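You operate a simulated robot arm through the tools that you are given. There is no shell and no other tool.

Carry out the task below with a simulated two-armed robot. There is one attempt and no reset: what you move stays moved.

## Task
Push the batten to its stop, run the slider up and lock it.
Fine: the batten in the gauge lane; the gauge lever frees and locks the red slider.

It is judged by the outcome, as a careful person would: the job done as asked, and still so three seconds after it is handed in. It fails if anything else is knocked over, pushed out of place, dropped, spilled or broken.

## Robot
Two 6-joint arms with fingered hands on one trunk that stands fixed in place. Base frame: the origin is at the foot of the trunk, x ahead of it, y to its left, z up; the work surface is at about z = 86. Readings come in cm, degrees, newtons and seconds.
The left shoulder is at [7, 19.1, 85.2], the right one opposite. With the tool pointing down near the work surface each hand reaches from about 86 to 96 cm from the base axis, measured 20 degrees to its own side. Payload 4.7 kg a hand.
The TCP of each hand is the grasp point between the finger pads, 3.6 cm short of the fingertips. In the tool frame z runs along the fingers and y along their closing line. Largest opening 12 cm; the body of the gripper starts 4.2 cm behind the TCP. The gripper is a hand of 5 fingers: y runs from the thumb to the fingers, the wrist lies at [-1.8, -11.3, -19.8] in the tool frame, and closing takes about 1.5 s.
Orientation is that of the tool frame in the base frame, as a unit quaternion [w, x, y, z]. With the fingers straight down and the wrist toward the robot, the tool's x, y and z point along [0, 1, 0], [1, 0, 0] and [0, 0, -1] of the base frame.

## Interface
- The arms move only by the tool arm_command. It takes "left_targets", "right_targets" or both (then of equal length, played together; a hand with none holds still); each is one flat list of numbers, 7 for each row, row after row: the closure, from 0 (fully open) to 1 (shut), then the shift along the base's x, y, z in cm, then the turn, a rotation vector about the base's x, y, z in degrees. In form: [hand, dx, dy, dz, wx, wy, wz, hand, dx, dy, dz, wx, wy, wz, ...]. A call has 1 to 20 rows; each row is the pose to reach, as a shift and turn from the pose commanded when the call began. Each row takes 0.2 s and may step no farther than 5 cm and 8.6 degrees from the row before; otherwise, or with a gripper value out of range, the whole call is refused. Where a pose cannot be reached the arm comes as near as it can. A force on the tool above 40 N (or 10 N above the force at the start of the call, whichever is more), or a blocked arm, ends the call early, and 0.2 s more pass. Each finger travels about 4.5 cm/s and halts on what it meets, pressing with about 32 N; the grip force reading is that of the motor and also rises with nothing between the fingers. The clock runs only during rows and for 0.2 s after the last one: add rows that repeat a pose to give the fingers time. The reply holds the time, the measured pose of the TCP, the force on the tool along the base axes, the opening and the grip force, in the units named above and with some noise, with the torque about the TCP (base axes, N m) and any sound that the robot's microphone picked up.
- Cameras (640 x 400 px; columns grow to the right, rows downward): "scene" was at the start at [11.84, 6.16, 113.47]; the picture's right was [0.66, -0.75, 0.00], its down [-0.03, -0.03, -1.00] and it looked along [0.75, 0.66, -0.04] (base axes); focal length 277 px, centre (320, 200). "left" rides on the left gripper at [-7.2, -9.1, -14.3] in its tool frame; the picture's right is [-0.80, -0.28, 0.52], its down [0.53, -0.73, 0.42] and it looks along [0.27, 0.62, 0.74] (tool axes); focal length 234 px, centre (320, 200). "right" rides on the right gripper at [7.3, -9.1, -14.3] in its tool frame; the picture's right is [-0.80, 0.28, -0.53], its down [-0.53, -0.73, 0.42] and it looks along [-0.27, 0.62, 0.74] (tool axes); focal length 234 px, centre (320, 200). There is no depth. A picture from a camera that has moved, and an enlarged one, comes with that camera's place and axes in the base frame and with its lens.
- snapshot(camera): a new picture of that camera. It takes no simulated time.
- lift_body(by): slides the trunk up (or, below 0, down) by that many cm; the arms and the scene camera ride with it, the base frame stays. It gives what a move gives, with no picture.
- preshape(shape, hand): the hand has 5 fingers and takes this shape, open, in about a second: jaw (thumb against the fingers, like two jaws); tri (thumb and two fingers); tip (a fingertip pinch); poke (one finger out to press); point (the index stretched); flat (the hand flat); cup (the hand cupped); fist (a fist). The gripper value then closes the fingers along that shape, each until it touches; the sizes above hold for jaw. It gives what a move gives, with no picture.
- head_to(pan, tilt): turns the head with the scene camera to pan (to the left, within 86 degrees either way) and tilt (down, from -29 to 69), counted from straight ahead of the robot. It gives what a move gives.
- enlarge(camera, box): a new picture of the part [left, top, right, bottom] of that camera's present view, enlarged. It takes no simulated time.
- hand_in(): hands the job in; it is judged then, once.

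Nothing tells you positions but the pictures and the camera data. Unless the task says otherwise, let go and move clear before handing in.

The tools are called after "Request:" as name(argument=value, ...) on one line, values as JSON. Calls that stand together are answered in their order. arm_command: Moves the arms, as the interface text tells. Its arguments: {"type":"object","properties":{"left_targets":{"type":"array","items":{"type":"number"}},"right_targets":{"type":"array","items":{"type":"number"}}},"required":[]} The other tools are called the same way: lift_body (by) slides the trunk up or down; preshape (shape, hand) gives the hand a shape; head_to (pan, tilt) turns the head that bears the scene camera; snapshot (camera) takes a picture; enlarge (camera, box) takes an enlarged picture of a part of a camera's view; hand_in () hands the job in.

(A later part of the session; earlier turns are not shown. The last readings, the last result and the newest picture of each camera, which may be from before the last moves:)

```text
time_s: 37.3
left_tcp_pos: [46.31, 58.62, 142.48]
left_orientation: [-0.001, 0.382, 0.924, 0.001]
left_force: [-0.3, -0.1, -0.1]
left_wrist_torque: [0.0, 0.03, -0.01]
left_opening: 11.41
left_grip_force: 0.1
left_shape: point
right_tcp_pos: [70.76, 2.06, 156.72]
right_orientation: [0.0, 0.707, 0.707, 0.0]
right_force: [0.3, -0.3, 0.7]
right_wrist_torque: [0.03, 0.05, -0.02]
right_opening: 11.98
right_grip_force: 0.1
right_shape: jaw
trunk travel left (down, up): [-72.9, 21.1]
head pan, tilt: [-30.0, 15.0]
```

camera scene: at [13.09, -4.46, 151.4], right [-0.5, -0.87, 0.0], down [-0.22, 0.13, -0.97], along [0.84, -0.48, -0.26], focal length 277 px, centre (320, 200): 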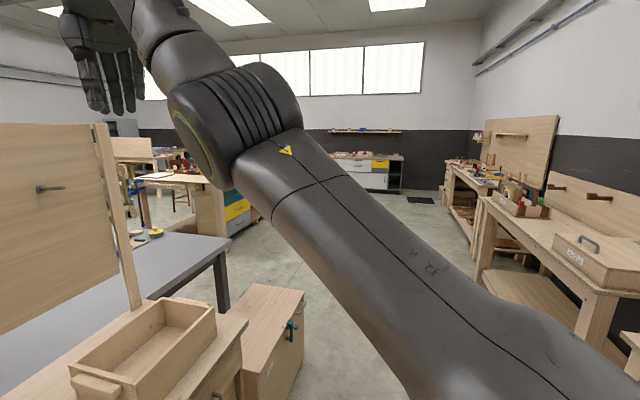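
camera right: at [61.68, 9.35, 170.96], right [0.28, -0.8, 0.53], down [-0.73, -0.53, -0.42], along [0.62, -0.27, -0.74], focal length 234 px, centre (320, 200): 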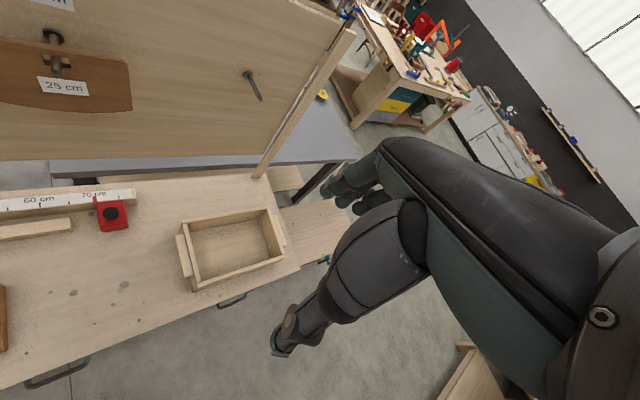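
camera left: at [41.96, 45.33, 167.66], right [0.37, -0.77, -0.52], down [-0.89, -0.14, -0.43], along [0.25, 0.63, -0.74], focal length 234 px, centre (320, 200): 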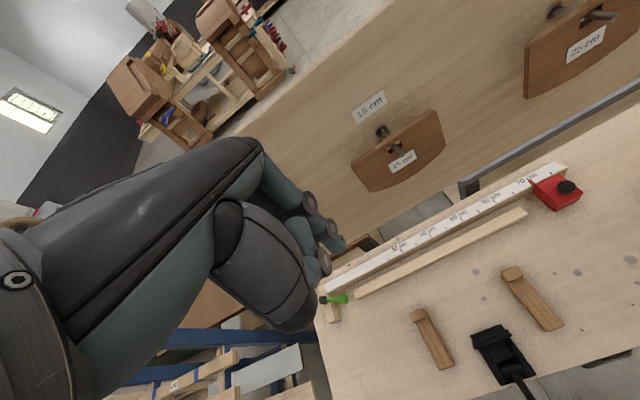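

Left hand is parked at the lever side. Now I'll test the right arm: yaw 35° toward the lane and tilt the fingers forward, high in free air.

Request:
arm_command(right_targets=[0, 0, 1, 0, 0, 0, 7, 0, 0, 2, 0, 0, 0, 14, 0, 0, 3, 0, 0, 0, 21, 0, 0, 4, 0, 0, 0, 28, 0, 0, 5, 0, 0, 0, 35])

Request:
arm_command(right_targets=[0, 1, 2, -3, 4.3, -6.14, 0, 0, 2, 4, -6, 8.6, -12.3, 0, 0, 3, 6, -9, 12.9, -18.4, 0, 0, 4, 8, -12, 17.2, -24.6, 0, 0, 5, 10, -15, 21.5, -30.7, 0, 0, 6, 12, -18, 25.8, -36.9, 0, 0, 7, 15, -21, 25.8, -36.9, 0, 0, 8, 18, -24, 25.8, -36.9, 0, 0, 9, 21, -27, 25.8, -36.9, 0])

Request:
head_to(pan=15, tilt=25)

Request:
snapshot(camera="scene")

```text
time_s: 38.5
left_tcp_pos: [46.17, 58.71, 142.58]
left_orientation: [0.002, 0.382, 0.924, 0.0]
left_force: [-0.7, -0.2, 0.1]
left_wrist_torque: [0.02, 0.02, -0.01]
left_opening: 11.42
left_grip_force: 0.1
left_shape: point
right_tcp_pos: [70.34, 6.88, 156.52]
right_orientation: [-0.001, 0.46, 0.888, 0.001]
right_force: [-1.0, 0.4, 0.1]
right_wrist_torque: [0.01, -0.04, 0.01]
right_opening: 11.98
right_grip_force: 0.0
right_shape: jaw
right hand out of reach, approached as far as the arm can: row 5
trunk travel left (down, up): [-72.9, 21.1]
head pan, tilt: [-30.0, 15.0]
```

```text
time_s: 40.5
left_tcp_pos: [46.24, 58.72, 142.58]
left_orientation: [0.0, 0.382, 0.924, -0.001]
left_force: [0.2, 0.4, 1.0]
left_wrist_torque: [-0.04, 0.0, -0.03]
left_opening: 11.42
left_grip_force: 0.0
left_shape: point
right_tcp_pos: [79.2, 27.67, 129.01]
right_orientation: [0.177, 0.426, 0.82, 0.34]
right_force: [-0.8, -0.3, 0.1]
right_wrist_torque: [-0.03, 0.03, -0.02]
right_opening: 11.98
right_grip_force: 0.1
right_shape: jaw
trunk travel left (down, up): [-72.9, 21.1]
head pan, tilt: [-30.0, 15.0]
```

```text
time_s: 41.6
left_tcp_pos: [46.22, 58.59, 142.56]
left_orientation: [0.0, 0.383, 0.924, 0.001]
left_force: [-0.4, -0.5, -0.5]
left_wrist_torque: [0.01, 0.0, -0.01]
left_opening: 11.46
left_grip_force: 0.1
left_shape: point
right_tcp_pos: [79.24, 27.61, 129.13]
right_orientation: [0.178, 0.427, 0.819, 0.339]
right_force: [0.3, -0.6, 0.4]
right_wrist_torque: [0.0, -0.03, -0.02]
right_opening: 12.02
right_grip_force: 0.0
right_shape: jaw
trunk travel left (down, up): [-72.9, 21.1]
head pan, tilt: [15.0, 25.0]
```

```text
taken
camera scene: at [13.89, 2.61, 149.77], right [0.26, -0.97, 0.0], down [-0.41, -0.11, -0.91], along [0.88, 0.23, -0.42], focal length 277 px, centre (320, 200)
```

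scene: 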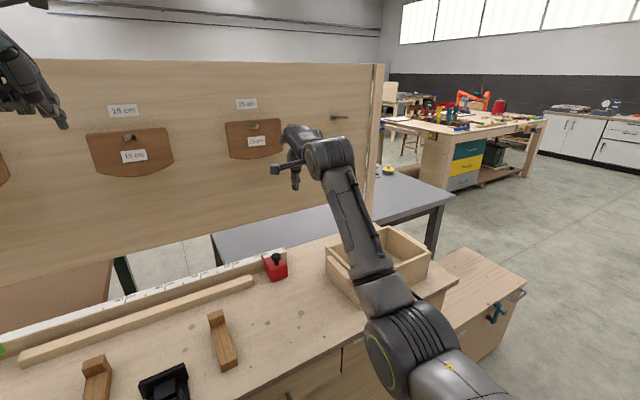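

The right arm reaches the slider side well with the hand tilted forward. Plan: free the green lever with the left hand, then with the right hand push the slider left so it carries the batten to its stop, then lock. I'll lower the trunk a little and set the left hand to a half-open jaw.

Request:
lift_body(by=-12)

Request:
preshape(shape="jaw", hand="left")

Request:
arm_command(left_targets=[0.5, -2, 3, -1, 0, 0, 0, 0.5, -4, 7, -2, 0, 0, 0, 0.5, -5, 11, -4, 0, 0, 0, 0.5, -7, 15, -6, 0, 0, 0, 0.5, -9, 18, -9, 0, 0, 0, 0.5, -10.8, 21, -12, 0, 0, 0])

Request:
head_to(pan=55, tilt=25)

Request:
snapshot(camera="scene")

Request:
snapshot(camera="left")

```text
time_s: 43.1
left_tcp_pos: [46.23, 58.69, 130.56]
left_orientation: [0.001, 0.384, 0.924, 0.0]
left_force: [-0.3, 0.1, -0.3]
left_wrist_torque: [0.03, 0.0, 0.01]
left_opening: 11.43
left_grip_force: 0.0
left_shape: point
right_tcp_pos: [79.21, 27.69, 117.14]
right_orientation: [0.177, 0.427, 0.819, 0.34]
right_force: [0.7, 0.9, 1.0]
right_wrist_torque: [-0.03, 0.01, 0.0]
right_opening: 12.0
right_grip_force: 0.1
right_shape: jaw
trunk travel left (down, up): [-60.9, 33.1]
head pan, tilt: [15.0, 25.0]
```

```text
time_s: 44.0
left_tcp_pos: [46.36, 58.68, 130.58]
left_orientation: [0.001, 0.383, 0.924, 0.001]
left_force: [0.0, -0.4, 0.6]
left_wrist_torque: [-0.02, 0.01, 0.03]
left_opening: 11.95
left_grip_force: 0.0
left_shape: jaw
right_tcp_pos: [79.19, 27.52, 117.06]
right_orientation: [0.177, 0.427, 0.819, 0.34]
right_force: [-0.1, 0.4, -0.5]
right_wrist_torque: [-0.02, -0.04, 0.02]
right_opening: 12.0
right_grip_force: 0.0
right_shape: jaw
trunk travel left (down, up): [-60.9, 33.1]
head pan, tilt: [15.0, 25.0]
```

```text
time_s: 45.4
left_tcp_pos: [46.46, 68.85, 127.5]
left_orientation: [0.0, 0.383, 0.924, 0.001]
left_force: [0.2, -0.1, 0.6]
left_wrist_torque: [0.0, 0.01, 0.02]
left_opening: 6.03
left_grip_force: 0.0
left_shape: jaw
left hand out of reach, approached as far as the arm can: row 2, 3, 4, 5, 6
right_tcp_pos: [79.19, 27.54, 116.99]
right_orientation: [0.176, 0.427, 0.819, 0.34]
right_force: [-0.1, -0.1, -0.3]
right_wrist_torque: [-0.01, -0.02, 0.02]
right_opening: 12.0
right_grip_force: 0.1
right_shape: jaw
trunk travel left (down, up): [-60.9, 33.1]
head pan, tilt: [15.0, 25.0]
```

```text
time_s: 46.5
left_tcp_pos: [46.51, 68.92, 127.49]
left_orientation: [0.0, 0.382, 0.924, 0.001]
left_force: [0.5, -0.9, -0.2]
left_wrist_torque: [0.01, 0.0, -0.01]
left_opening: 6.03
left_grip_force: 0.2
left_shape: jaw
right_tcp_pos: [79.17, 27.64, 116.98]
right_orientation: [0.176, 0.426, 0.82, 0.34]
right_force: [-0.9, 0.3, -0.6]
right_wrist_torque: [0.01, 0.02, -0.02]
right_opening: 11.97
right_grip_force: 0.0
right_shape: jaw
trunk travel left (down, up): [-60.9, 33.1]
head pan, tilt: [55.0, 25.0]
```

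```text
taken
camera scene: at [10.28, 7.74, 137.77], right [0.82, -0.57, 0.0], down [-0.24, -0.35, -0.91], along [0.52, 0.74, -0.42], focal length 277 px, centre (320, 200)
```

scene: 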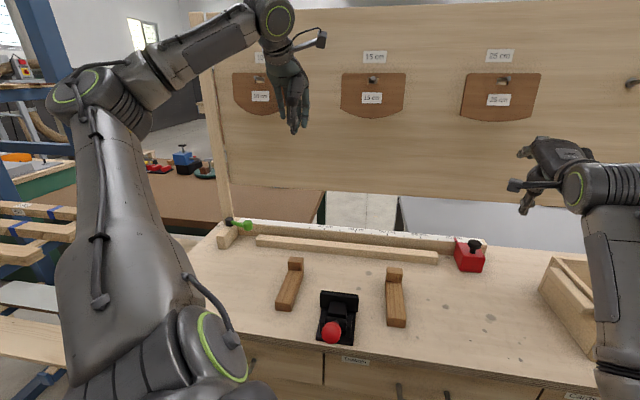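

```text
taken
camera left: at [45.21, 57.11, 141.86], right [0.37, -0.77, -0.53], down [-0.89, -0.14, -0.43], along [0.25, 0.63, -0.74], focal length 234 px, centre (320, 200)
```

left: 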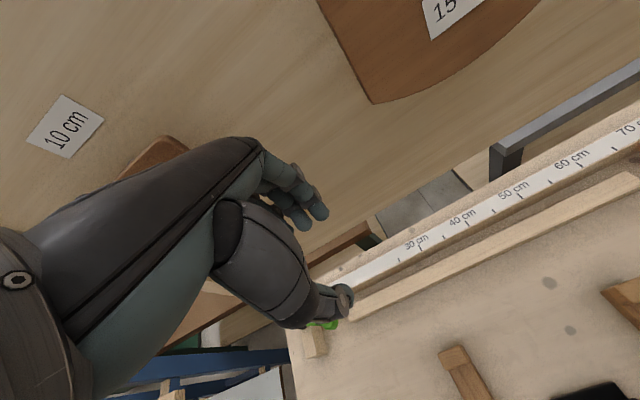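

The left arm is stretching badly toward the lever with the hand straight down. I'll tilt its fingers forward as well, which worked for the right arm, and re-try toward the lever, staying high.

Request:
arm_command(left_targets=[0.5, 0, 0, 0, 5.3, -5.3, 0, 0.5, 0, 0, 0, 10.6, -10.6, 0, 0.5, 0, 0, 0, 15.9, -15.9, 0, 0.5, 0, 0, 0, 21.2, -21.2, 0, 0.5, 0, 0, 0, 26.5, -26.5, 0, 0.5, 0, 0, 0, 31.8, -31.8, 0])

Request:
arm_command(left_targets=[0.5, -2, 3, -2, 0, 0, 0, 0.5, -4, 6, -4, 0, 0, 0, 0.5, -6, 9, -6, 0, 0, 0])

Request:
snapshot(camera="scene")

```text
time_s: 47.9
left_tcp_pos: [53.17, 57.81, 118.73]
left_orientation: [0.146, 0.355, 0.853, 0.353]
left_force: [0.9, 0.0, -2.1]
left_wrist_torque: [0.09, -0.09, 0.04]
left_opening: 6.02
left_grip_force: 0.1
left_shape: jaw
left hand out of reach, approached as far as the arm can: row 1, 2, 3, 4, 5, 6
right_tcp_pos: [79.44, 27.6, 116.9]
right_orientation: [0.178, 0.428, 0.819, 0.338]
right_force: [0.0, -0.2, -0.1]
right_wrist_torque: [0.0, -0.02, 0.0]
right_opening: 11.97
right_grip_force: 0.0
right_shape: jaw
trunk travel left (down, up): [-60.9, 33.1]
head pan, tilt: [55.0, 25.0]
```

```text
time_s: 48.7
left_tcp_pos: [51.5, 59.76, 117.16]
left_orientation: [0.148, 0.354, 0.853, 0.354]
left_force: [-0.4, -0.7, 0.1]
left_wrist_torque: [-0.02, -0.01, -0.01]
left_opening: 6.0
left_grip_force: 0.2
left_shape: jaw
left hand out of reach, approached as far as the arm can: row 1, 2, 3
right_tcp_pos: [79.26, 27.61, 117.04]
right_orientation: [0.177, 0.426, 0.82, 0.339]
right_force: [-0.7, 0.2, 0.7]
right_wrist_torque: [-0.01, 0.0, -0.02]
right_opening: 12.01
right_grip_force: 0.0
right_shape: jaw
trunk travel left (down, up): [-60.9, 33.1]
head pan, tilt: [55.0, 25.0]
```

```text
taken
camera scene: at [10.26, 7.82, 137.77], right [0.82, -0.57, 0.0], down [-0.24, -0.35, -0.91], along [0.52, 0.74, -0.42], focal length 277 px, centre (320, 200)
```

scene: 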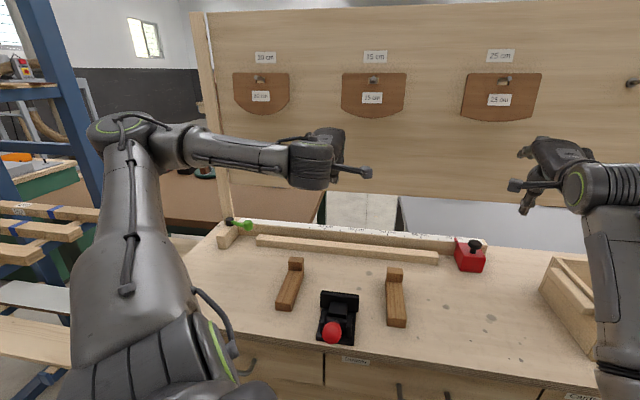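

Tilting forward made it worse, but the pictures now explain why: the left upper arm is pinned along its shoulder axis, so the lever is reachable only with the trunk lower, near its original height. I'll bring both arms up to their original relative poses first, then lower the trunk.

Request:
arm_command(left_targets=[0.5, -1, 0, 3, -5.3, 5.3, 0, 0.5, -2, 0, 7, -10.6, 10.6, 0, 0.5, -3, 0, 11, -15.9, 15.9, 0, 0.5, -4, 0, 15, -21.2, 21.2, 0, 0.5, -5, 0, 19, -26.5, 26.5, 0, 0.5, -6, 0, 23, -31.8, 31.8, 0, 0.5, -7, 0, 26, -31.8, 31.8, 0], right_targets=[0, -1, -2, 4, 0, 0, 0, 0, -2, -4, 8, 0, 0, 0, 0, -3, -6, 12, 0, 0, 0, 0, -4, -8, 16, 0, 0, 0, 0, -5, -10, 20, 0, 0, 0, 0, -6, -12, 24, 0, 0, 0, 0, -8, -14, 27, 0, 0, 0])

```text
time_s: 50.5
left_tcp_pos: [42.66, 62.5, 142.91]
left_orientation: [0.163, 0.456, 0.873, -0.063]
left_force: [0.5, -0.4, 0.1]
left_wrist_torque: [0.01, 0.01, 0.04]
left_opening: 6.0
left_grip_force: 0.0
left_shape: jaw
left hand out of reach, approached as far as the arm can: row 1, 2, 4, 5, 6
right_tcp_pos: [71.26, 12.96, 144.4]
right_orientation: [0.178, 0.427, 0.818, 0.342]
right_force: [-0.2, -0.2, -1.1]
right_wrist_torque: [0.05, -0.06, 0.04]
right_opening: 12.02
right_grip_force: 0.1
right_shape: jaw
trunk travel left (down, up): [-60.9, 33.1]
head pan, tilt: [55.0, 25.0]
stopped in row 7 (left hand): the arm was blocked; the commanded pose is now the measured one
```

The left arm reported being blocked near the end of that move. Let me look before doing anything further.

Request:
snapshot(camera="scene")

Request:
head_to(pan=60, tilt=0)

Request:
snapshot(camera="scene")

Request:
snapshot(camera="left")

```text
taken
camera scene: at [10.09, 7.35, 137.81], right [0.82, -0.57, 0.0], down [-0.24, -0.34, -0.91], along [0.52, 0.74, -0.42], focal length 277 px, centre (320, 200)
```

scene: 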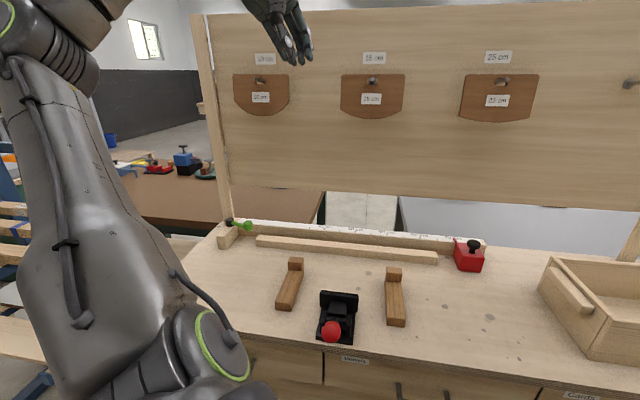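

```text
time_s: 51.4
left_tcp_pos: [42.88, 63.1, 142.65]
left_orientation: [0.164, 0.456, 0.872, -0.063]
left_force: [-0.3, 0.4, 0.2]
left_wrist_torque: [0.0, -0.02, 0.03]
left_opening: 6.0
left_grip_force: 0.0
left_shape: jaw
right_tcp_pos: [71.28, 13.45, 144.15]
right_orientation: [0.177, 0.426, 0.82, 0.34]
right_force: [-1.3, -0.8, 0.1]
right_wrist_torque: [-0.02, 0.05, -0.02]
right_opening: 11.98
right_grip_force: 0.1
right_shape: jaw
trunk travel left (down, up): [-60.9, 33.1]
head pan, tilt: [60.0, 0.0]
```

```text
taken
camera scene: at [9.48, 8.04, 141.8], right [0.87, -0.5, 0.0], down [0.0, 0.0, -1.0], along [0.5, 0.87, 0.0], focal length 277 px, centre (320, 200)
```

scene: 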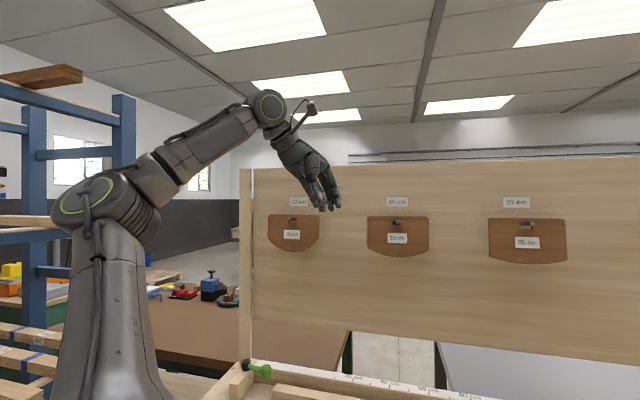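

```text
taken
camera left: at [35.99, 55.75, 158.28], right [0.32, -0.92, -0.23], down [-0.78, -0.12, -0.61], along [0.53, 0.37, -0.76], focal length 234 px, centre (320, 200)
```

left: 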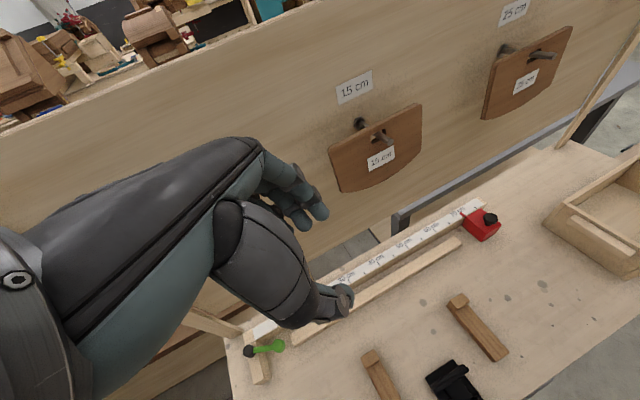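

Nothing is touched; it was only a fast joint swing. I'll straighten the left hand to point down and lower the trunk to its original height.

Request:
arm_command(left_targets=[0.5, 0, 0, 0, 5, 4.4, 0, 0.5, 0, 0, 0, 10, 8.8, 0, 0.5, 0, 0, 0, 15.1, 13.2, 0, 0.5, 0, 0, 0, 15.1, 13.2, 0])

Request:
lift_body(by=-28)

Request:
arm_command(left_targets=[0.5, -1, 3, 0, 0, 0, 0, 0.5, -2, 6, 0, 0, 0, 0, 0.5, -3, 9, 0, 0, 0, 0, 0.5, -4, 12, 0, 0, 0, 0])

Request:
head_to(pan=60, tilt=10)

Request:
snapshot(camera="scene")

```text
time_s: 52.4
left_tcp_pos: [42.87, 62.99, 142.65]
left_orientation: [0.0, 0.464, 0.886, -0.001]
left_force: [1.2, 0.6, 0.0]
left_wrist_torque: [-0.04, -0.05, -0.01]
left_opening: 6.01
left_grip_force: 0.0
left_shape: jaw
right_tcp_pos: [71.33, 13.43, 144.17]
right_orientation: [0.176, 0.427, 0.82, 0.339]
right_force: [-0.4, -0.9, 0.0]
right_wrist_torque: [-0.02, 0.0, -0.02]
right_opening: 11.99
right_grip_force: 0.1
right_shape: jaw
trunk travel left (down, up): [-60.9, 33.1]
head pan, tilt: [60.0, 0.0]
```

```text
time_s: 55.2
left_tcp_pos: [42.85, 62.78, 114.68]
left_orientation: [0.003, 0.463, 0.886, -0.001]
left_force: [0.8, -0.3, -0.2]
left_wrist_torque: [-0.01, 0.0, -0.01]
left_opening: 6.0
left_grip_force: 0.0
left_shape: jaw
right_tcp_pos: [71.38, 13.37, 116.22]
right_orientation: [0.177, 0.426, 0.82, 0.339]
right_force: [-0.2, -0.4, -0.1]
right_wrist_torque: [0.02, 0.01, -0.03]
right_opening: 11.98
right_grip_force: 0.0
right_shape: jaw
trunk travel left (down, up): [-32.9, 61.1]
head pan, tilt: [60.0, 0.0]
```

```text
time_s: 56.2
left_tcp_pos: [38.9, 74.87, 114.46]
left_orientation: [0.001, 0.463, 0.886, -0.001]
left_force: [0.3, -0.8, -0.1]
left_wrist_torque: [0.0, -0.02, -0.03]
left_opening: 5.99
left_grip_force: 0.1
left_shape: jaw
right_tcp_pos: [71.32, 13.46, 116.25]
right_orientation: [0.177, 0.427, 0.819, 0.34]
right_force: [-0.1, 0.7, -0.4]
right_wrist_torque: [-0.01, 0.02, -0.01]
right_opening: 12.0
right_grip_force: 0.0
right_shape: jaw
trunk travel left (down, up): [-32.9, 61.1]
head pan, tilt: [60.0, 0.0]
```

```text
time_s: 56.9
left_tcp_pos: [38.96, 74.89, 114.53]
left_orientation: [0.002, 0.464, 0.886, -0.001]
left_force: [0.4, -0.5, -0.6]
left_wrist_torque: [0.0, -0.01, -0.01]
left_opening: 5.98
left_grip_force: 0.0
left_shape: jaw
right_tcp_pos: [71.44, 13.3, 116.2]
right_orientation: [0.178, 0.427, 0.819, 0.339]
right_force: [0.0, 0.0, 0.9]
right_wrist_torque: [0.0, 0.01, 0.0]
right_opening: 11.98
right_grip_force: 0.0
right_shape: jaw
trunk travel left (down, up): [-32.9, 61.1]
head pan, tilt: [60.0, 10.0]
```

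```text
taken
camera scene: at [9.63, 8.25, 112.21], right [0.87, -0.5, 0.0], down [-0.09, -0.15, -0.98], along [0.49, 0.85, -0.17], focal length 277 px, centre (320, 200)
```

scene: 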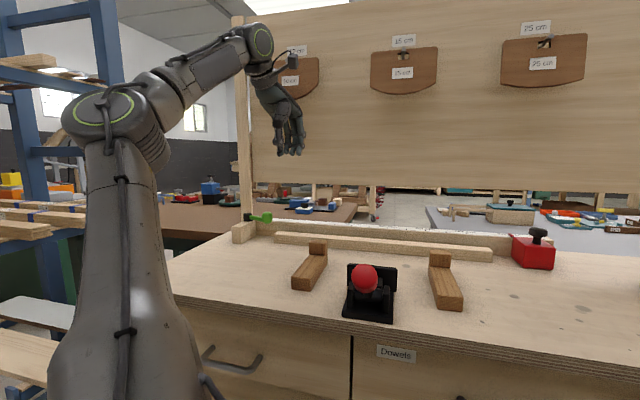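

With the trunk low the left hand moves freely toward the lever. I'll bring it over the green knob, staying above it, and look.

Request:
arm_command(left_targets=[0.5, -1, 3, -3, 0, 0, 0, 0.5, -2, 5, -6, 0, 0, 0, 0.5, -3, 7, -9, 0, 0, 0, 0.5, -3.6, 8.7, -11.5, 0, 0, 0, 0.5, -3.6, 8.7, -11.5, 0, 0, 0])

Request:
snapshot(camera="scene")

Request:
enlarge(camera="scene", box=[200, 130, 340, 260])

Request:
snapshot(camera="left")

```text
time_s: 58.1
left_tcp_pos: [36.73, 79.51, 109.12]
left_orientation: [0.002, 0.463, 0.886, 0.0]
left_force: [-0.3, -0.5, -0.3]
left_wrist_torque: [0.03, 0.02, -0.02]
left_opening: 5.98
left_grip_force: 0.0
left_shape: jaw
left hand out of reach, approached as far as the arm can: row 2, 3, 4, 5
right_tcp_pos: [71.27, 13.46, 116.28]
right_orientation: [0.177, 0.426, 0.819, 0.34]
right_force: [0.6, -0.4, 0.4]
right_wrist_torque: [0.02, -0.02, -0.02]
right_opening: 11.99
right_grip_force: 0.1
right_shape: jaw
trunk travel left (down, up): [-32.9, 61.1]
head pan, tilt: [60.0, 10.0]
```

```text
taken
camera scene: at [9.57, 8.18, 112.22], right [0.87, -0.5, 0.0], down [-0.09, -0.15, -0.98], along [0.49, 0.85, -0.17], focal length 277 px, centre (320, 200)
```

scene: 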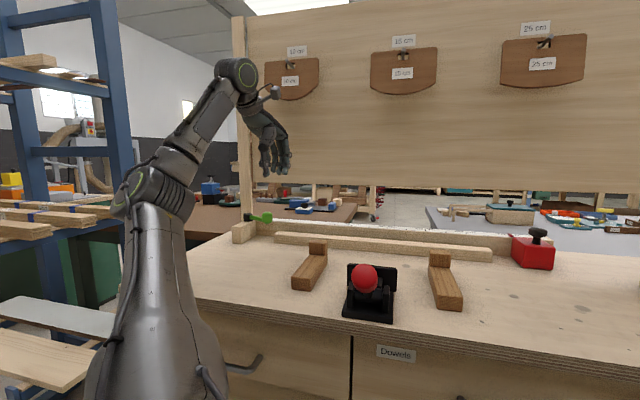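

```text
3.08 times, centred on (270, 195) of scene
camera zoom: at [9.57, 8.18, 112.22], right [0.87, -0.5, 0.0], down [-0.09, -0.15, -0.98], along [0.49, 0.85, -0.17], focal length 851 px, centre (474, 215)
```

zoom: 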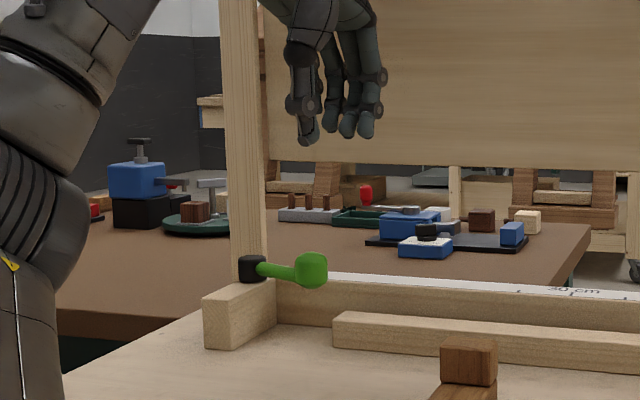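

```text
taken
camera left: at [33.42, 68.32, 123.5], right [0.23, -0.82, -0.52], down [-0.9, 0.02, -0.43], along [0.36, 0.57, -0.74], focal length 234 px, centre (320, 200)
```

left: 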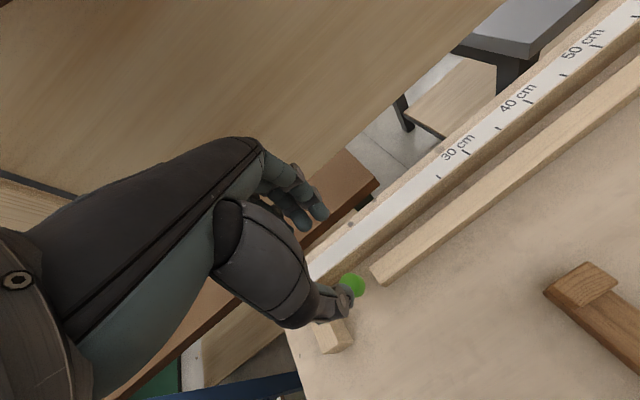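

The arm is stretched nearly straight here at this hand yaw. I'll rotate the hand yaw toward the arm's own direction and try again.

Request:
arm_command(left_targets=[0.5, 0, -1, 1, 0, 0, 8, 0.5, 0, -2, 2, 0, 0, 16, 0.5, 0, -2, 2, 0, 0, 24, 0.5, 0, -2, 2, 0, 0, 32])

Request:
arm_command(left_targets=[0.5, 0, 0, -4, 0, 0, 0, 0.5, 0, 0, -8, 0, 0, 0])

Request:
arm_command(left_targets=[0.5, -1, 3, 0, 0, 0, 0, 0.5, -2, 6, 0, 0, 0, 0])

```text
time_s: 59.1
left_tcp_pos: [36.83, 77.53, 111.09]
left_orientation: [0.002, 0.2, 0.98, 0.001]
left_force: [0.1, -0.8, -0.3]
left_wrist_torque: [-0.01, 0.0, 0.03]
left_opening: 6.01
left_grip_force: 0.0
left_shape: jaw
right_tcp_pos: [71.32, 13.37, 116.06]
right_orientation: [0.176, 0.426, 0.819, 0.34]
right_force: [0.3, -0.9, -0.4]
right_wrist_torque: [0.03, 0.01, -0.01]
right_opening: 12.0
right_grip_force: 0.1
right_shape: jaw
trunk travel left (down, up): [-32.9, 61.1]
head pan, tilt: [60.0, 10.0]
```

```text
time_s: 59.7
left_tcp_pos: [37.54, 77.46, 106.49]
left_orientation: [0.002, 0.2, 0.98, 0.001]
left_force: [-0.4, -0.6, 0.5]
left_wrist_torque: [0.06, -0.03, 0.03]
left_opening: 6.0
left_grip_force: 0.2
left_shape: jaw
left hand out of reach, approached as far as the arm can: row 2
right_tcp_pos: [71.17, 13.11, 116.4]
right_orientation: [0.178, 0.427, 0.818, 0.341]
right_force: [-0.8, -0.8, 0.0]
right_wrist_torque: [0.0, -0.03, -0.01]
right_opening: 11.97
right_grip_force: 0.0
right_shape: jaw
trunk travel left (down, up): [-32.9, 61.1]
head pan, tilt: [60.0, 10.0]
```

```text
time_s: 60.3
left_tcp_pos: [36.42, 83.33, 106.45]
left_orientation: [0.001, 0.201, 0.98, -0.001]
left_force: [0.2, 0.2, -0.8]
left_wrist_torque: [-0.03, 0.02, 0.02]
left_opening: 5.98
left_grip_force: 0.1
left_shape: jaw
left hand out of reach, approached as far as the arm can: row 1, 2
right_tcp_pos: [71.43, 13.58, 116.16]
right_orientation: [0.177, 0.427, 0.819, 0.339]
right_force: [0.0, 0.3, 0.5]
right_wrist_torque: [0.0, 0.0, -0.03]
right_opening: 11.98
right_grip_force: 0.1
right_shape: jaw
trunk travel left (down, up): [-32.9, 61.1]
head pan, tilt: [60.0, 10.0]
```

Only the height is limiting now, so I can lower the trunk itself to bring the hand to the knob. I'll go down 6 cm and look at the alignment.

Request:
lift_body(by=-6)

Request:
arm_command(left_targets=[0.5, -1, 0.3, 0, 0, 0, 0])

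Request:
enlarge(camera="scene", box=[190, 130, 350, 260])

Request:
snapshot(camera="left")

```text
time_s: 61.3
left_tcp_pos: [36.21, 83.1, 100.58]
left_orientation: [0.002, 0.201, 0.98, 0.0]
left_force: [-0.9, -0.3, 1.3]
left_wrist_torque: [0.01, 0.02, 0.01]
left_opening: 6.01
left_grip_force: 0.2
left_shape: jaw
right_tcp_pos: [71.35, 13.3, 110.28]
right_orientation: [0.177, 0.427, 0.819, 0.34]
right_force: [0.2, 0.5, 0.5]
right_wrist_torque: [0.0, 0.03, -0.01]
right_opening: 12.01
right_grip_force: 0.1
right_shape: jaw
trunk travel left (down, up): [-26.9, 67.1]
head pan, tilt: [60.0, 10.0]
```

```text
time_s: 61.7
left_tcp_pos: [36.35, 83.21, 100.58]
left_orientation: [0.002, 0.201, 0.98, -0.001]
left_force: [0.4, 0.1, 0.3]
left_wrist_torque: [0.03, -0.01, -0.01]
left_opening: 5.99
left_grip_force: 0.1
left_shape: jaw
left hand out of reach, approached as far as the arm can: row 1
right_tcp_pos: [71.3, 13.43, 110.18]
right_orientation: [0.176, 0.427, 0.819, 0.339]
right_force: [0.1, 0.6, 0.7]
right_wrist_torque: [-0.02, -0.01, 0.03]
right_opening: 11.99
right_grip_force: 0.0
right_shape: jaw
trunk travel left (down, up): [-26.9, 67.1]
head pan, tilt: [60.0, 10.0]
```

```text
3.08 times, centred on (270, 195) of scene
camera zoom: at [9.62, 8.25, 106.21], right [0.87, -0.5, 0.0], down [-0.09, -0.15, -0.98], along [0.49, 0.85, -0.17], focal length 851 px, centre (474, 215)
```

zoom: 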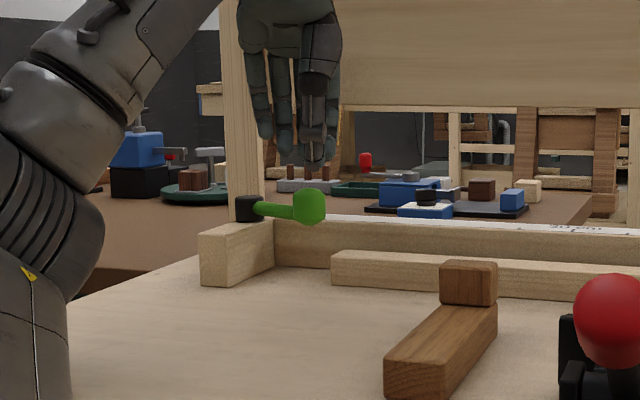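

```text
taken
camera left: at [39.39, 71.84, 114.98], right [0.63, -0.57, -0.52], down [-0.78, -0.46, -0.43], along [0.0, 0.67, -0.74], focal length 234 px, centre (320, 200)
```

left: 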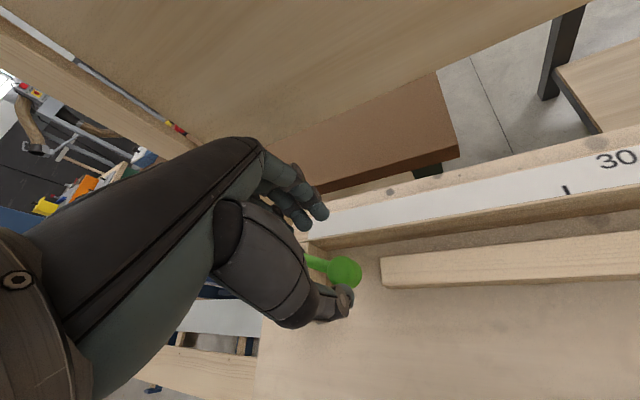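

The knob sits right between thumb and fingers below the hand. Lowering the trunk another 4.4 cm will straddle it with the fingertips just above the fence top.

Request:
lift_body(by=-4.4)

Request:
enlarge(camera="scene", box=[190, 130, 350, 260])

Request:
enlarge(camera="left", box=[240, 180, 440, 340])

```text
time_s: 62.6
left_tcp_pos: [36.58, 82.32, 97.3]
left_orientation: [0.0, 0.201, 0.98, 0.004]
left_force: [0.7, -0.3, -1.2]
left_wrist_torque: [0.02, 0.08, -0.02]
left_opening: 6.02
left_grip_force: 0.1
left_shape: jaw
right_tcp_pos: [71.55, 12.69, 106.08]
right_orientation: [0.175, 0.427, 0.818, 0.342]
right_force: [-0.1, -0.3, 0.0]
right_wrist_torque: [-0.01, 0.0, -0.01]
right_opening: 11.97
right_grip_force: 0.0
right_shape: jaw
trunk travel left (down, up): [-22.5, 71.5]
head pan, tilt: [60.0, 10.0]
```

```text
3.08 times, centred on (270, 195) of scene
camera zoom: at [9.93, 7.67, 102.09], right [0.86, -0.5, -0.01], down [-0.09, -0.14, -0.99], along [0.49, 0.85, -0.17], focal length 851 px, centre (474, 215)
```

zoom: 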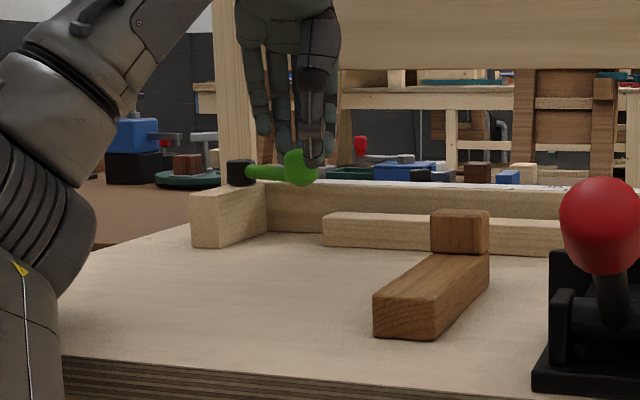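

```text
2.50 times, centred on (340, 260) of left
camera zoom: at [39.66, 70.79, 111.63], right [0.63, -0.57, -0.53], down [-0.78, -0.46, -0.43], along [0.0, 0.68, -0.73], focal length 585 px, centre (270, 50)
```

zoom: 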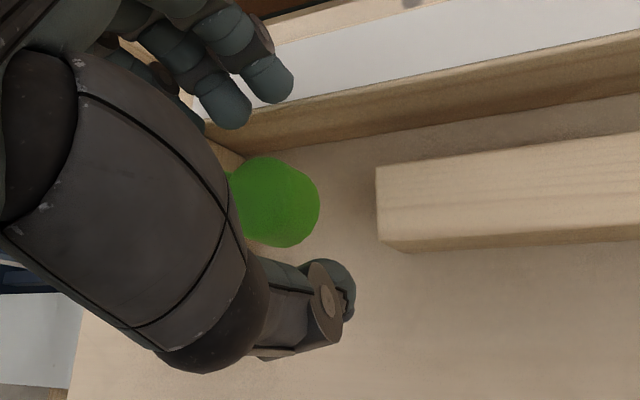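

The trunk seems to have tilted slightly (camera and both hands shifted), so some part of the left arm may be pressing on something. I'll go back up at once and look.

Request:
lift_body(by=4.4)

Request:
head_to(pan=80, tilt=30)

Request:
snapshot(camera="scene")

```text
time_s: 63.5
left_tcp_pos: [36.36, 83.39, 100.38]
left_orientation: [0.0, 0.2, 0.98, -0.001]
left_force: [-1.3, -0.5, 1.2]
left_wrist_torque: [0.0, -0.07, 0.06]
left_opening: 5.98
left_grip_force: 0.1
left_shape: jaw
right_tcp_pos: [71.36, 13.64, 110.1]
right_orientation: [0.176, 0.426, 0.82, 0.339]
right_force: [-0.1, 0.0, 0.5]
right_wrist_torque: [-0.01, -0.05, 0.02]
right_opening: 11.97
right_grip_force: 0.0
right_shape: jaw
trunk travel left (down, up): [-26.9, 67.1]
head pan, tilt: [60.0, 10.0]
```

```text
time_s: 64.3
left_tcp_pos: [36.24, 83.22, 100.61]
left_orientation: [0.001, 0.201, 0.98, 0.0]
left_force: [-0.4, -1.5, -0.8]
left_wrist_torque: [0.0, 0.02, -0.02]
left_opening: 6.01
left_grip_force: 0.1
left_shape: jaw
right_tcp_pos: [71.41, 13.42, 110.17]
right_orientation: [0.177, 0.426, 0.819, 0.34]
right_force: [-0.3, -0.3, 0.2]
right_wrist_torque: [0.02, 0.0, -0.03]
right_opening: 11.98
right_grip_force: 0.0
right_shape: jaw
trunk travel left (down, up): [-26.9, 67.1]
head pan, tilt: [80.0, 30.0]
```

```text
taken
camera scene: at [6.56, 9.11, 102.98], right [0.98, -0.17, 0.0], down [-0.09, -0.49, -0.87], along [0.15, 0.85, -0.5], focal length 277 px, centre (320, 200)
```

scene: 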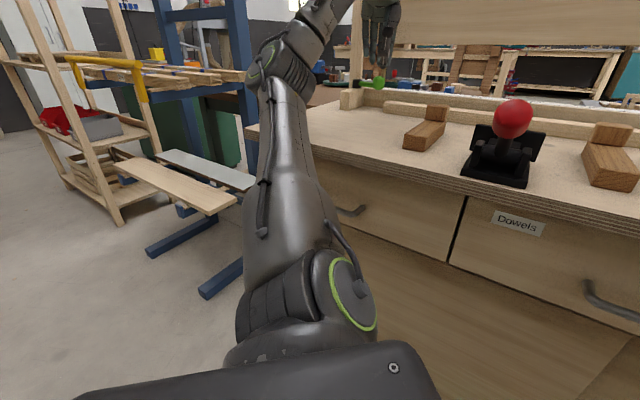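

The lean is gone, and the elbow is close to the bench corner, so I won't lower the trunk further. I'll instead try a larger hand yaw, which earlier improved how low the hand can go.

Request:
arm_command(left_targets=[0.5, 0, 0, 0, 0, 0, 8, 0.5, 0, 0, 0, 0, 0, 16, 0.5, 0, 0, 0, 0, 0, 24])

Request:
arm_command(left_targets=[0.5, 0, 0, -1.5, 0, 0, 0, 0.5, 0, 0, -3, 0, 0, 0])

```text
time_s: 65.1
left_tcp_pos: [36.41, 83.04, 100.65]
left_orientation: [0.002, -0.008, 1.0, 0.0]
left_force: [-0.3, -0.7, 0.3]
left_wrist_torque: [0.04, 0.01, 0.02]
left_opening: 5.99
left_grip_force: 0.1
left_shape: jaw
right_tcp_pos: [71.33, 13.29, 110.26]
right_orientation: [0.177, 0.427, 0.819, 0.34]
right_force: [1.0, 0.1, -0.8]
right_wrist_torque: [-0.02, 0.0, 0.06]
right_opening: 11.98
right_grip_force: 0.1
right_shape: jaw
trunk travel left (down, up): [-26.9, 67.1]
head pan, tilt: [80.0, 30.0]
```

```text
time_s: 65.7
left_tcp_pos: [36.28, 83.08, 97.61]
left_orientation: [0.002, -0.007, 1.0, 0.0]
left_force: [-0.3, 0.0, -0.5]
left_wrist_torque: [0.01, -0.02, 0.01]
left_opening: 6.01
left_grip_force: 0.0
left_shape: jaw
right_tcp_pos: [71.39, 13.6, 110.18]
right_orientation: [0.177, 0.427, 0.819, 0.34]
right_force: [0.9, 0.5, -0.3]
right_wrist_torque: [-0.03, 0.0, 0.0]
right_opening: 11.97
right_grip_force: 0.1
right_shape: jaw
trunk travel left (down, up): [-26.9, 67.1]
head pan, tilt: [80.0, 30.0]
```

Yaw 90° works: the hand descended freely. I'll centre over the knob and go down to straddle it, then check.

Request:
arm_command(left_targets=[0.5, -0.7, 0.4, -0.5, 0, 0, 0, 0.5, -0.7, 0.4, -1.5, 0, 0, 0])

Request:
head_to(pan=60, tilt=10)

Request:
enlarge(camera="scene", box=[190, 130, 350, 260])

Request:
enlarge(camera="left", box=[240, 180, 440, 340])

```text
time_s: 66.3
left_tcp_pos: [36.15, 83.66, 96.47]
left_orientation: [-0.001, -0.008, 1.0, 0.0]
left_force: [0.0, -0.7, 0.4]
left_wrist_torque: [-0.01, 0.02, 0.01]
left_opening: 5.98
left_grip_force: 0.0
left_shape: jaw
left hand out of reach, approached as far as the arm can: row 2
right_tcp_pos: [71.36, 13.44, 110.16]
right_orientation: [0.177, 0.427, 0.819, 0.34]
right_force: [0.0, -0.6, 0.1]
right_wrist_torque: [-0.02, 0.0, -0.05]
right_opening: 11.99
right_grip_force: 0.0
right_shape: jaw
trunk travel left (down, up): [-26.9, 67.1]
head pan, tilt: [80.0, 30.0]
```

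```text
time_s: 67.1
left_tcp_pos: [36.14, 83.64, 96.37]
left_orientation: [-0.001, -0.008, 1.0, 0.0]
left_force: [0.6, -0.3, 0.7]
left_wrist_torque: [0.01, -0.01, 0.01]
left_opening: 6.0
left_grip_force: 0.0
left_shape: jaw
right_tcp_pos: [71.44, 13.46, 110.18]
right_orientation: [0.176, 0.426, 0.82, 0.34]
right_force: [-0.7, -0.1, -0.8]
right_wrist_torque: [0.0, -0.03, 0.02]
right_opening: 11.99
right_grip_force: 0.0
right_shape: jaw
trunk travel left (down, up): [-26.9, 67.1]
head pan, tilt: [60.0, 10.0]
```

```text
3.08 times, centred on (270, 195) of scene
camera zoom: at [9.63, 8.26, 106.2], right [0.87, -0.5, 0.0], down [-0.09, -0.15, -0.98], along [0.49, 0.85, -0.17], focal length 851 px, centre (474, 215)
```

zoom: 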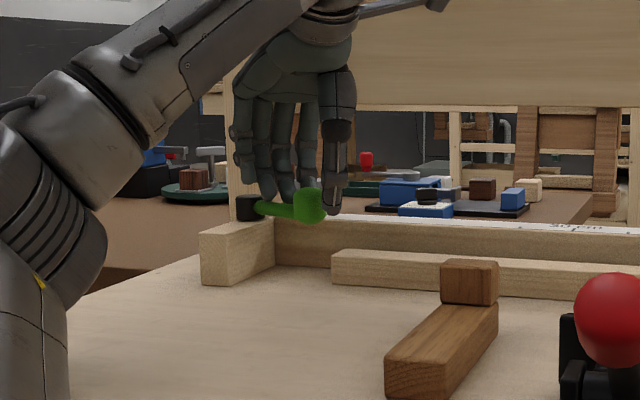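

```text
2.50 times, centred on (340, 260) of left
camera zoom: at [43.57, 74.52, 110.85], right [0.81, -0.27, -0.52], down [-0.52, -0.74, -0.42], along [-0.28, 0.62, -0.74], focal length 585 px, centre (270, 50)
```

zoom: 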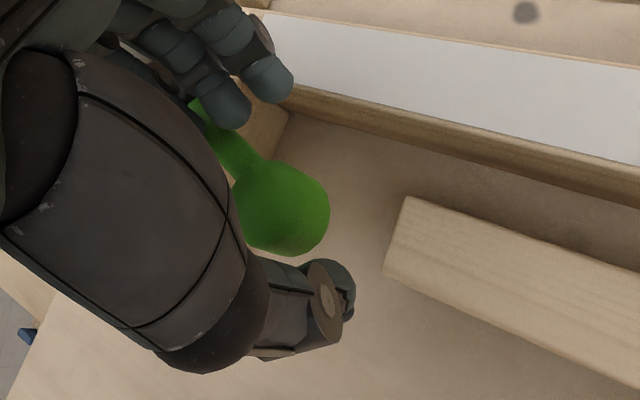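

The knob is under the hand, but at this yaw the closing line runs along the lever rather than across it. I'll rise, form the two-digit "poke" peg, and use it beside the knob to push the lever sideways.

Request:
arm_command(left_targets=[0.5, 0, 0, 2, 0, 0, 0, 0.5, 0, 0, 4.5, 0, 0, 0])

Request:
preshape(shape="poke", hand="left")

Request:
enlarge(camera="scene", box=[190, 130, 350, 260])

Request:
enlarge(camera="left", box=[240, 180, 440, 340])

```text
time_s: 67.7
left_tcp_pos: [36.14, 83.67, 100.98]
left_orientation: [0.001, -0.007, 1.0, 0.001]
left_force: [0.3, -0.4, 0.7]
left_wrist_torque: [0.04, 0.0, -0.02]
left_opening: 6.01
left_grip_force: 0.1
left_shape: jaw
right_tcp_pos: [71.39, 13.37, 110.18]
right_orientation: [0.177, 0.427, 0.819, 0.34]
right_force: [0.4, -0.9, 0.3]
right_wrist_torque: [0.01, -0.01, -0.06]
right_opening: 12.0
right_grip_force: 0.0
right_shape: jaw
trunk travel left (down, up): [-26.9, 67.1]
head pan, tilt: [60.0, 10.0]
```

```text
time_s: 68.6
left_tcp_pos: [36.09, 83.7, 101.05]
left_orientation: [0.001, -0.006, 1.0, 0.0]
left_force: [-0.3, 0.1, -0.5]
left_wrist_torque: [0.0, 0.01, -0.02]
left_opening: 0.02
left_grip_force: 0.1
left_shape: poke
right_tcp_pos: [71.39, 13.46, 110.27]
right_orientation: [0.177, 0.426, 0.819, 0.34]
right_force: [-0.1, 0.4, 0.9]
right_wrist_torque: [0.01, -0.03, -0.03]
right_opening: 12.0
right_grip_force: 0.0
right_shape: jaw
trunk travel left (down, up): [-26.9, 67.1]
head pan, tilt: [60.0, 10.0]
```

```text
3.08 times, centred on (270, 195) of scene
camera zoom: at [9.63, 8.25, 106.21], right [0.87, -0.5, 0.0], down [-0.09, -0.15, -0.98], along [0.49, 0.85, -0.17], focal length 851 px, centre (474, 215)
```

zoom: 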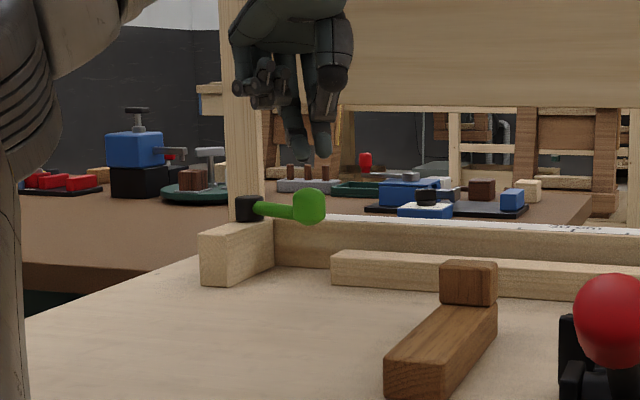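

```text
2.50 times, centred on (340, 260) of left
camera zoom: at [43.52, 74.64, 115.43], right [0.81, -0.27, -0.52], down [-0.52, -0.74, -0.43], along [-0.27, 0.62, -0.74], focal length 585 px, centre (270, 50)
```

zoom: 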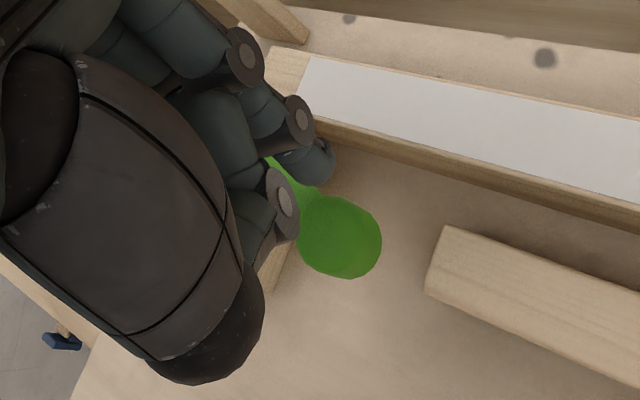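

The peg (thumb and index together) hangs straight below the TCP. I'll place it on the right-hand side of the knob, tips just above the fence top, then check before pushing.

Request:
arm_command(left_targets=[0, 1.8, 0.4, 0, 0, 0, 0, 0, 3.7, 0.8, 0, 0, 0, 0, 0, 3.7, 0.8, -2.5, 0, 0, 0, 0, 3.7, 0.8, -5.3, 0, 0, 0])

Request:
enlarge(camera="scene", box=[190, 130, 350, 260])

Request:
enlarge(camera="left", box=[240, 180, 440, 340])

```text
time_s: 69.6
left_tcp_pos: [39.75, 84.65, 95.37]
left_orientation: [0.001, -0.007, 1.0, -0.001]
left_force: [1.1, 0.3, -0.7]
left_wrist_torque: [-0.04, 0.01, 0.02]
left_opening: 0.02
left_grip_force: 0.0
left_shape: poke
right_tcp_pos: [71.42, 13.36, 110.19]
right_orientation: [0.176, 0.427, 0.82, 0.339]
right_force: [0.0, 0.3, -0.2]
right_wrist_torque: [-0.01, -0.01, 0.0]
right_opening: 12.0
right_grip_force: 0.0
right_shape: jaw
trunk travel left (down, up): [-26.9, 67.1]
head pan, tilt: [60.0, 10.0]
```

```text
3.08 times, centred on (270, 195) of scene
camera zoom: at [9.67, 8.33, 106.2], right [0.87, -0.5, 0.0], down [-0.09, -0.15, -0.98], along [0.49, 0.85, -0.17], focal length 851 px, centre (474, 215)
```

zoom: 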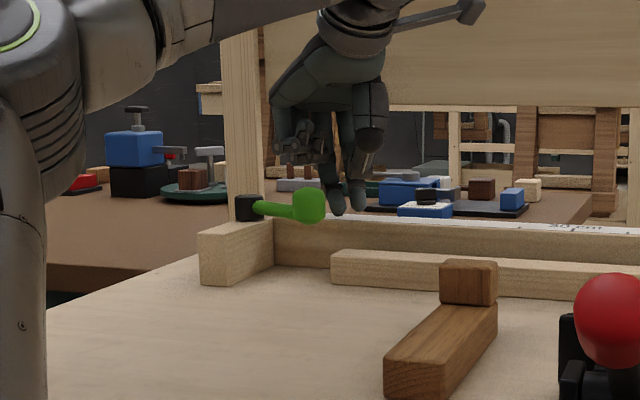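

```text
2.50 times, centred on (340, 260) of left
camera zoom: at [47.23, 75.52, 109.85], right [0.81, -0.27, -0.52], down [-0.52, -0.74, -0.43], along [-0.27, 0.62, -0.74], focal length 585 px, centre (270, 50)
```

zoom: 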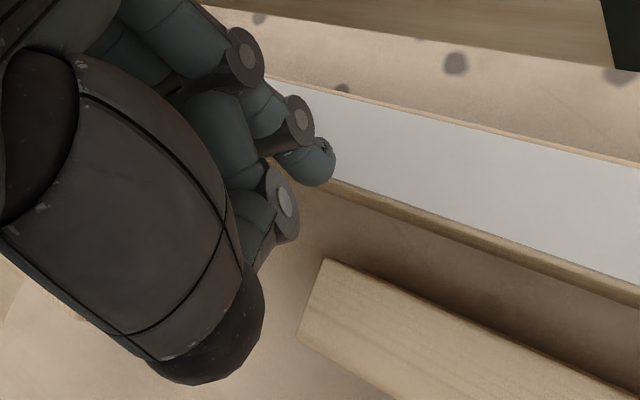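

The peg is beside the knob on its right. I'll push gently leftward and toward the robot to see whether the lever swings that way.

Request:
arm_command(left_targets=[0, -0.6, -0.2, 0, 0, 0, 0, 0, -1.2, -0.4, 0, 0, 0, 0, 0, -1.8, -0.6, 0, 0, 0, 0, 0, -2.4, -0.8, 0, 0, 0, 0, 0, -3, -0.9, 0, 0, 0, 0])

Request:
enlarge(camera="scene", box=[190, 130, 350, 260])

```text
time_s: 70.8
left_tcp_pos: [36.9, 83.62, 95.62]
left_orientation: [0.0, -0.007, 1.0, -0.001]
left_force: [0.0, 0.4, -0.3]
left_wrist_torque: [0.02, -0.05, 0.01]
left_opening: 0.02
left_grip_force: 0.0
left_shape: poke
right_tcp_pos: [71.4, 13.55, 110.14]
right_orientation: [0.177, 0.427, 0.82, 0.338]
right_force: [1.1, -0.2, -0.2]
right_wrist_torque: [0.0, 0.01, 0.0]
right_opening: 12.03
right_grip_force: 0.0
right_shape: jaw
trunk travel left (down, up): [-26.9, 67.1]
head pan, tilt: [60.0, 10.0]
```

```text
3.08 times, centred on (270, 195) of scene
camera zoom: at [9.7, 8.32, 106.2], right [0.87, -0.5, 0.0], down [-0.09, -0.15, -0.98], along [0.49, 0.85, -0.17], focal length 851 px, centre (474, 215)
```

zoom: 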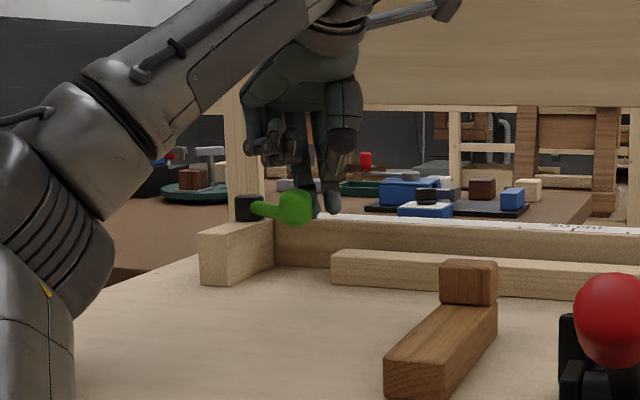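

The lever swings freely in that direction. I'll keep following its arc around and watch for an end stop or a click.

Request:
arm_command(left_targets=[0, -0.8, -0.4, 0, 0, 0, 0, 0, -1.6, -0.8, 0, 0, 0, 0, 0, -2.4, -1.1, 0, 0, 0, 0, 0, -3.2, -1.3, 0, 0, 0, 0, 0, -4, -1.4, 0, 0, 0, 0, 0, -4.8, -1.4, 0, 0, 0, 0])

Request:
enlarge(camera="scene", box=[190, 130, 350, 260])

```text
time_s: 72.2
left_tcp_pos: [35.06, 83.15, 98.11]
left_orientation: [0.0, -0.008, 1.0, -0.001]
left_force: [0.5, -0.3, 0.7]
left_wrist_torque: [0.0, -0.01, -0.02]
left_opening: 0.01
left_grip_force: 0.0
left_shape: poke
left hand out of reach, approached as far as the arm can: row 1, 2, 3, 4, 5, 6
right_tcp_pos: [71.35, 13.45, 110.21]
right_orientation: [0.176, 0.425, 0.82, 0.34]
right_force: [0.9, -0.3, -0.2]
right_wrist_torque: [-0.01, -0.04, 0.0]
right_opening: 12.01
right_grip_force: 0.1
right_shape: jaw
trunk travel left (down, up): [-26.9, 67.1]
head pan, tilt: [60.0, 10.0]
```

```text
3.08 times, centred on (270, 195) of scene
camera zoom: at [9.63, 8.27, 106.21], right [0.87, -0.5, 0.0], down [-0.09, -0.15, -0.98], along [0.49, 0.85, -0.17], focal length 851 px, centre (474, 215)
```

zoom: 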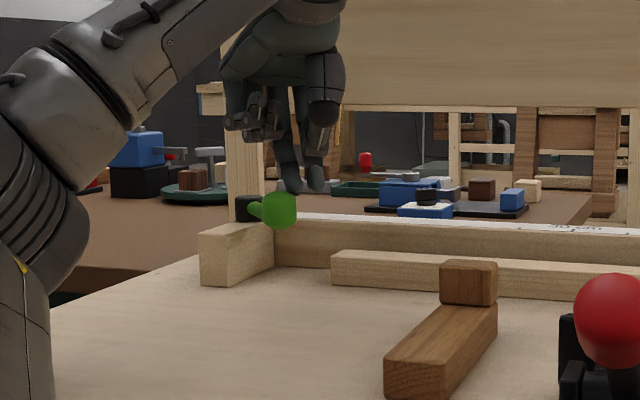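

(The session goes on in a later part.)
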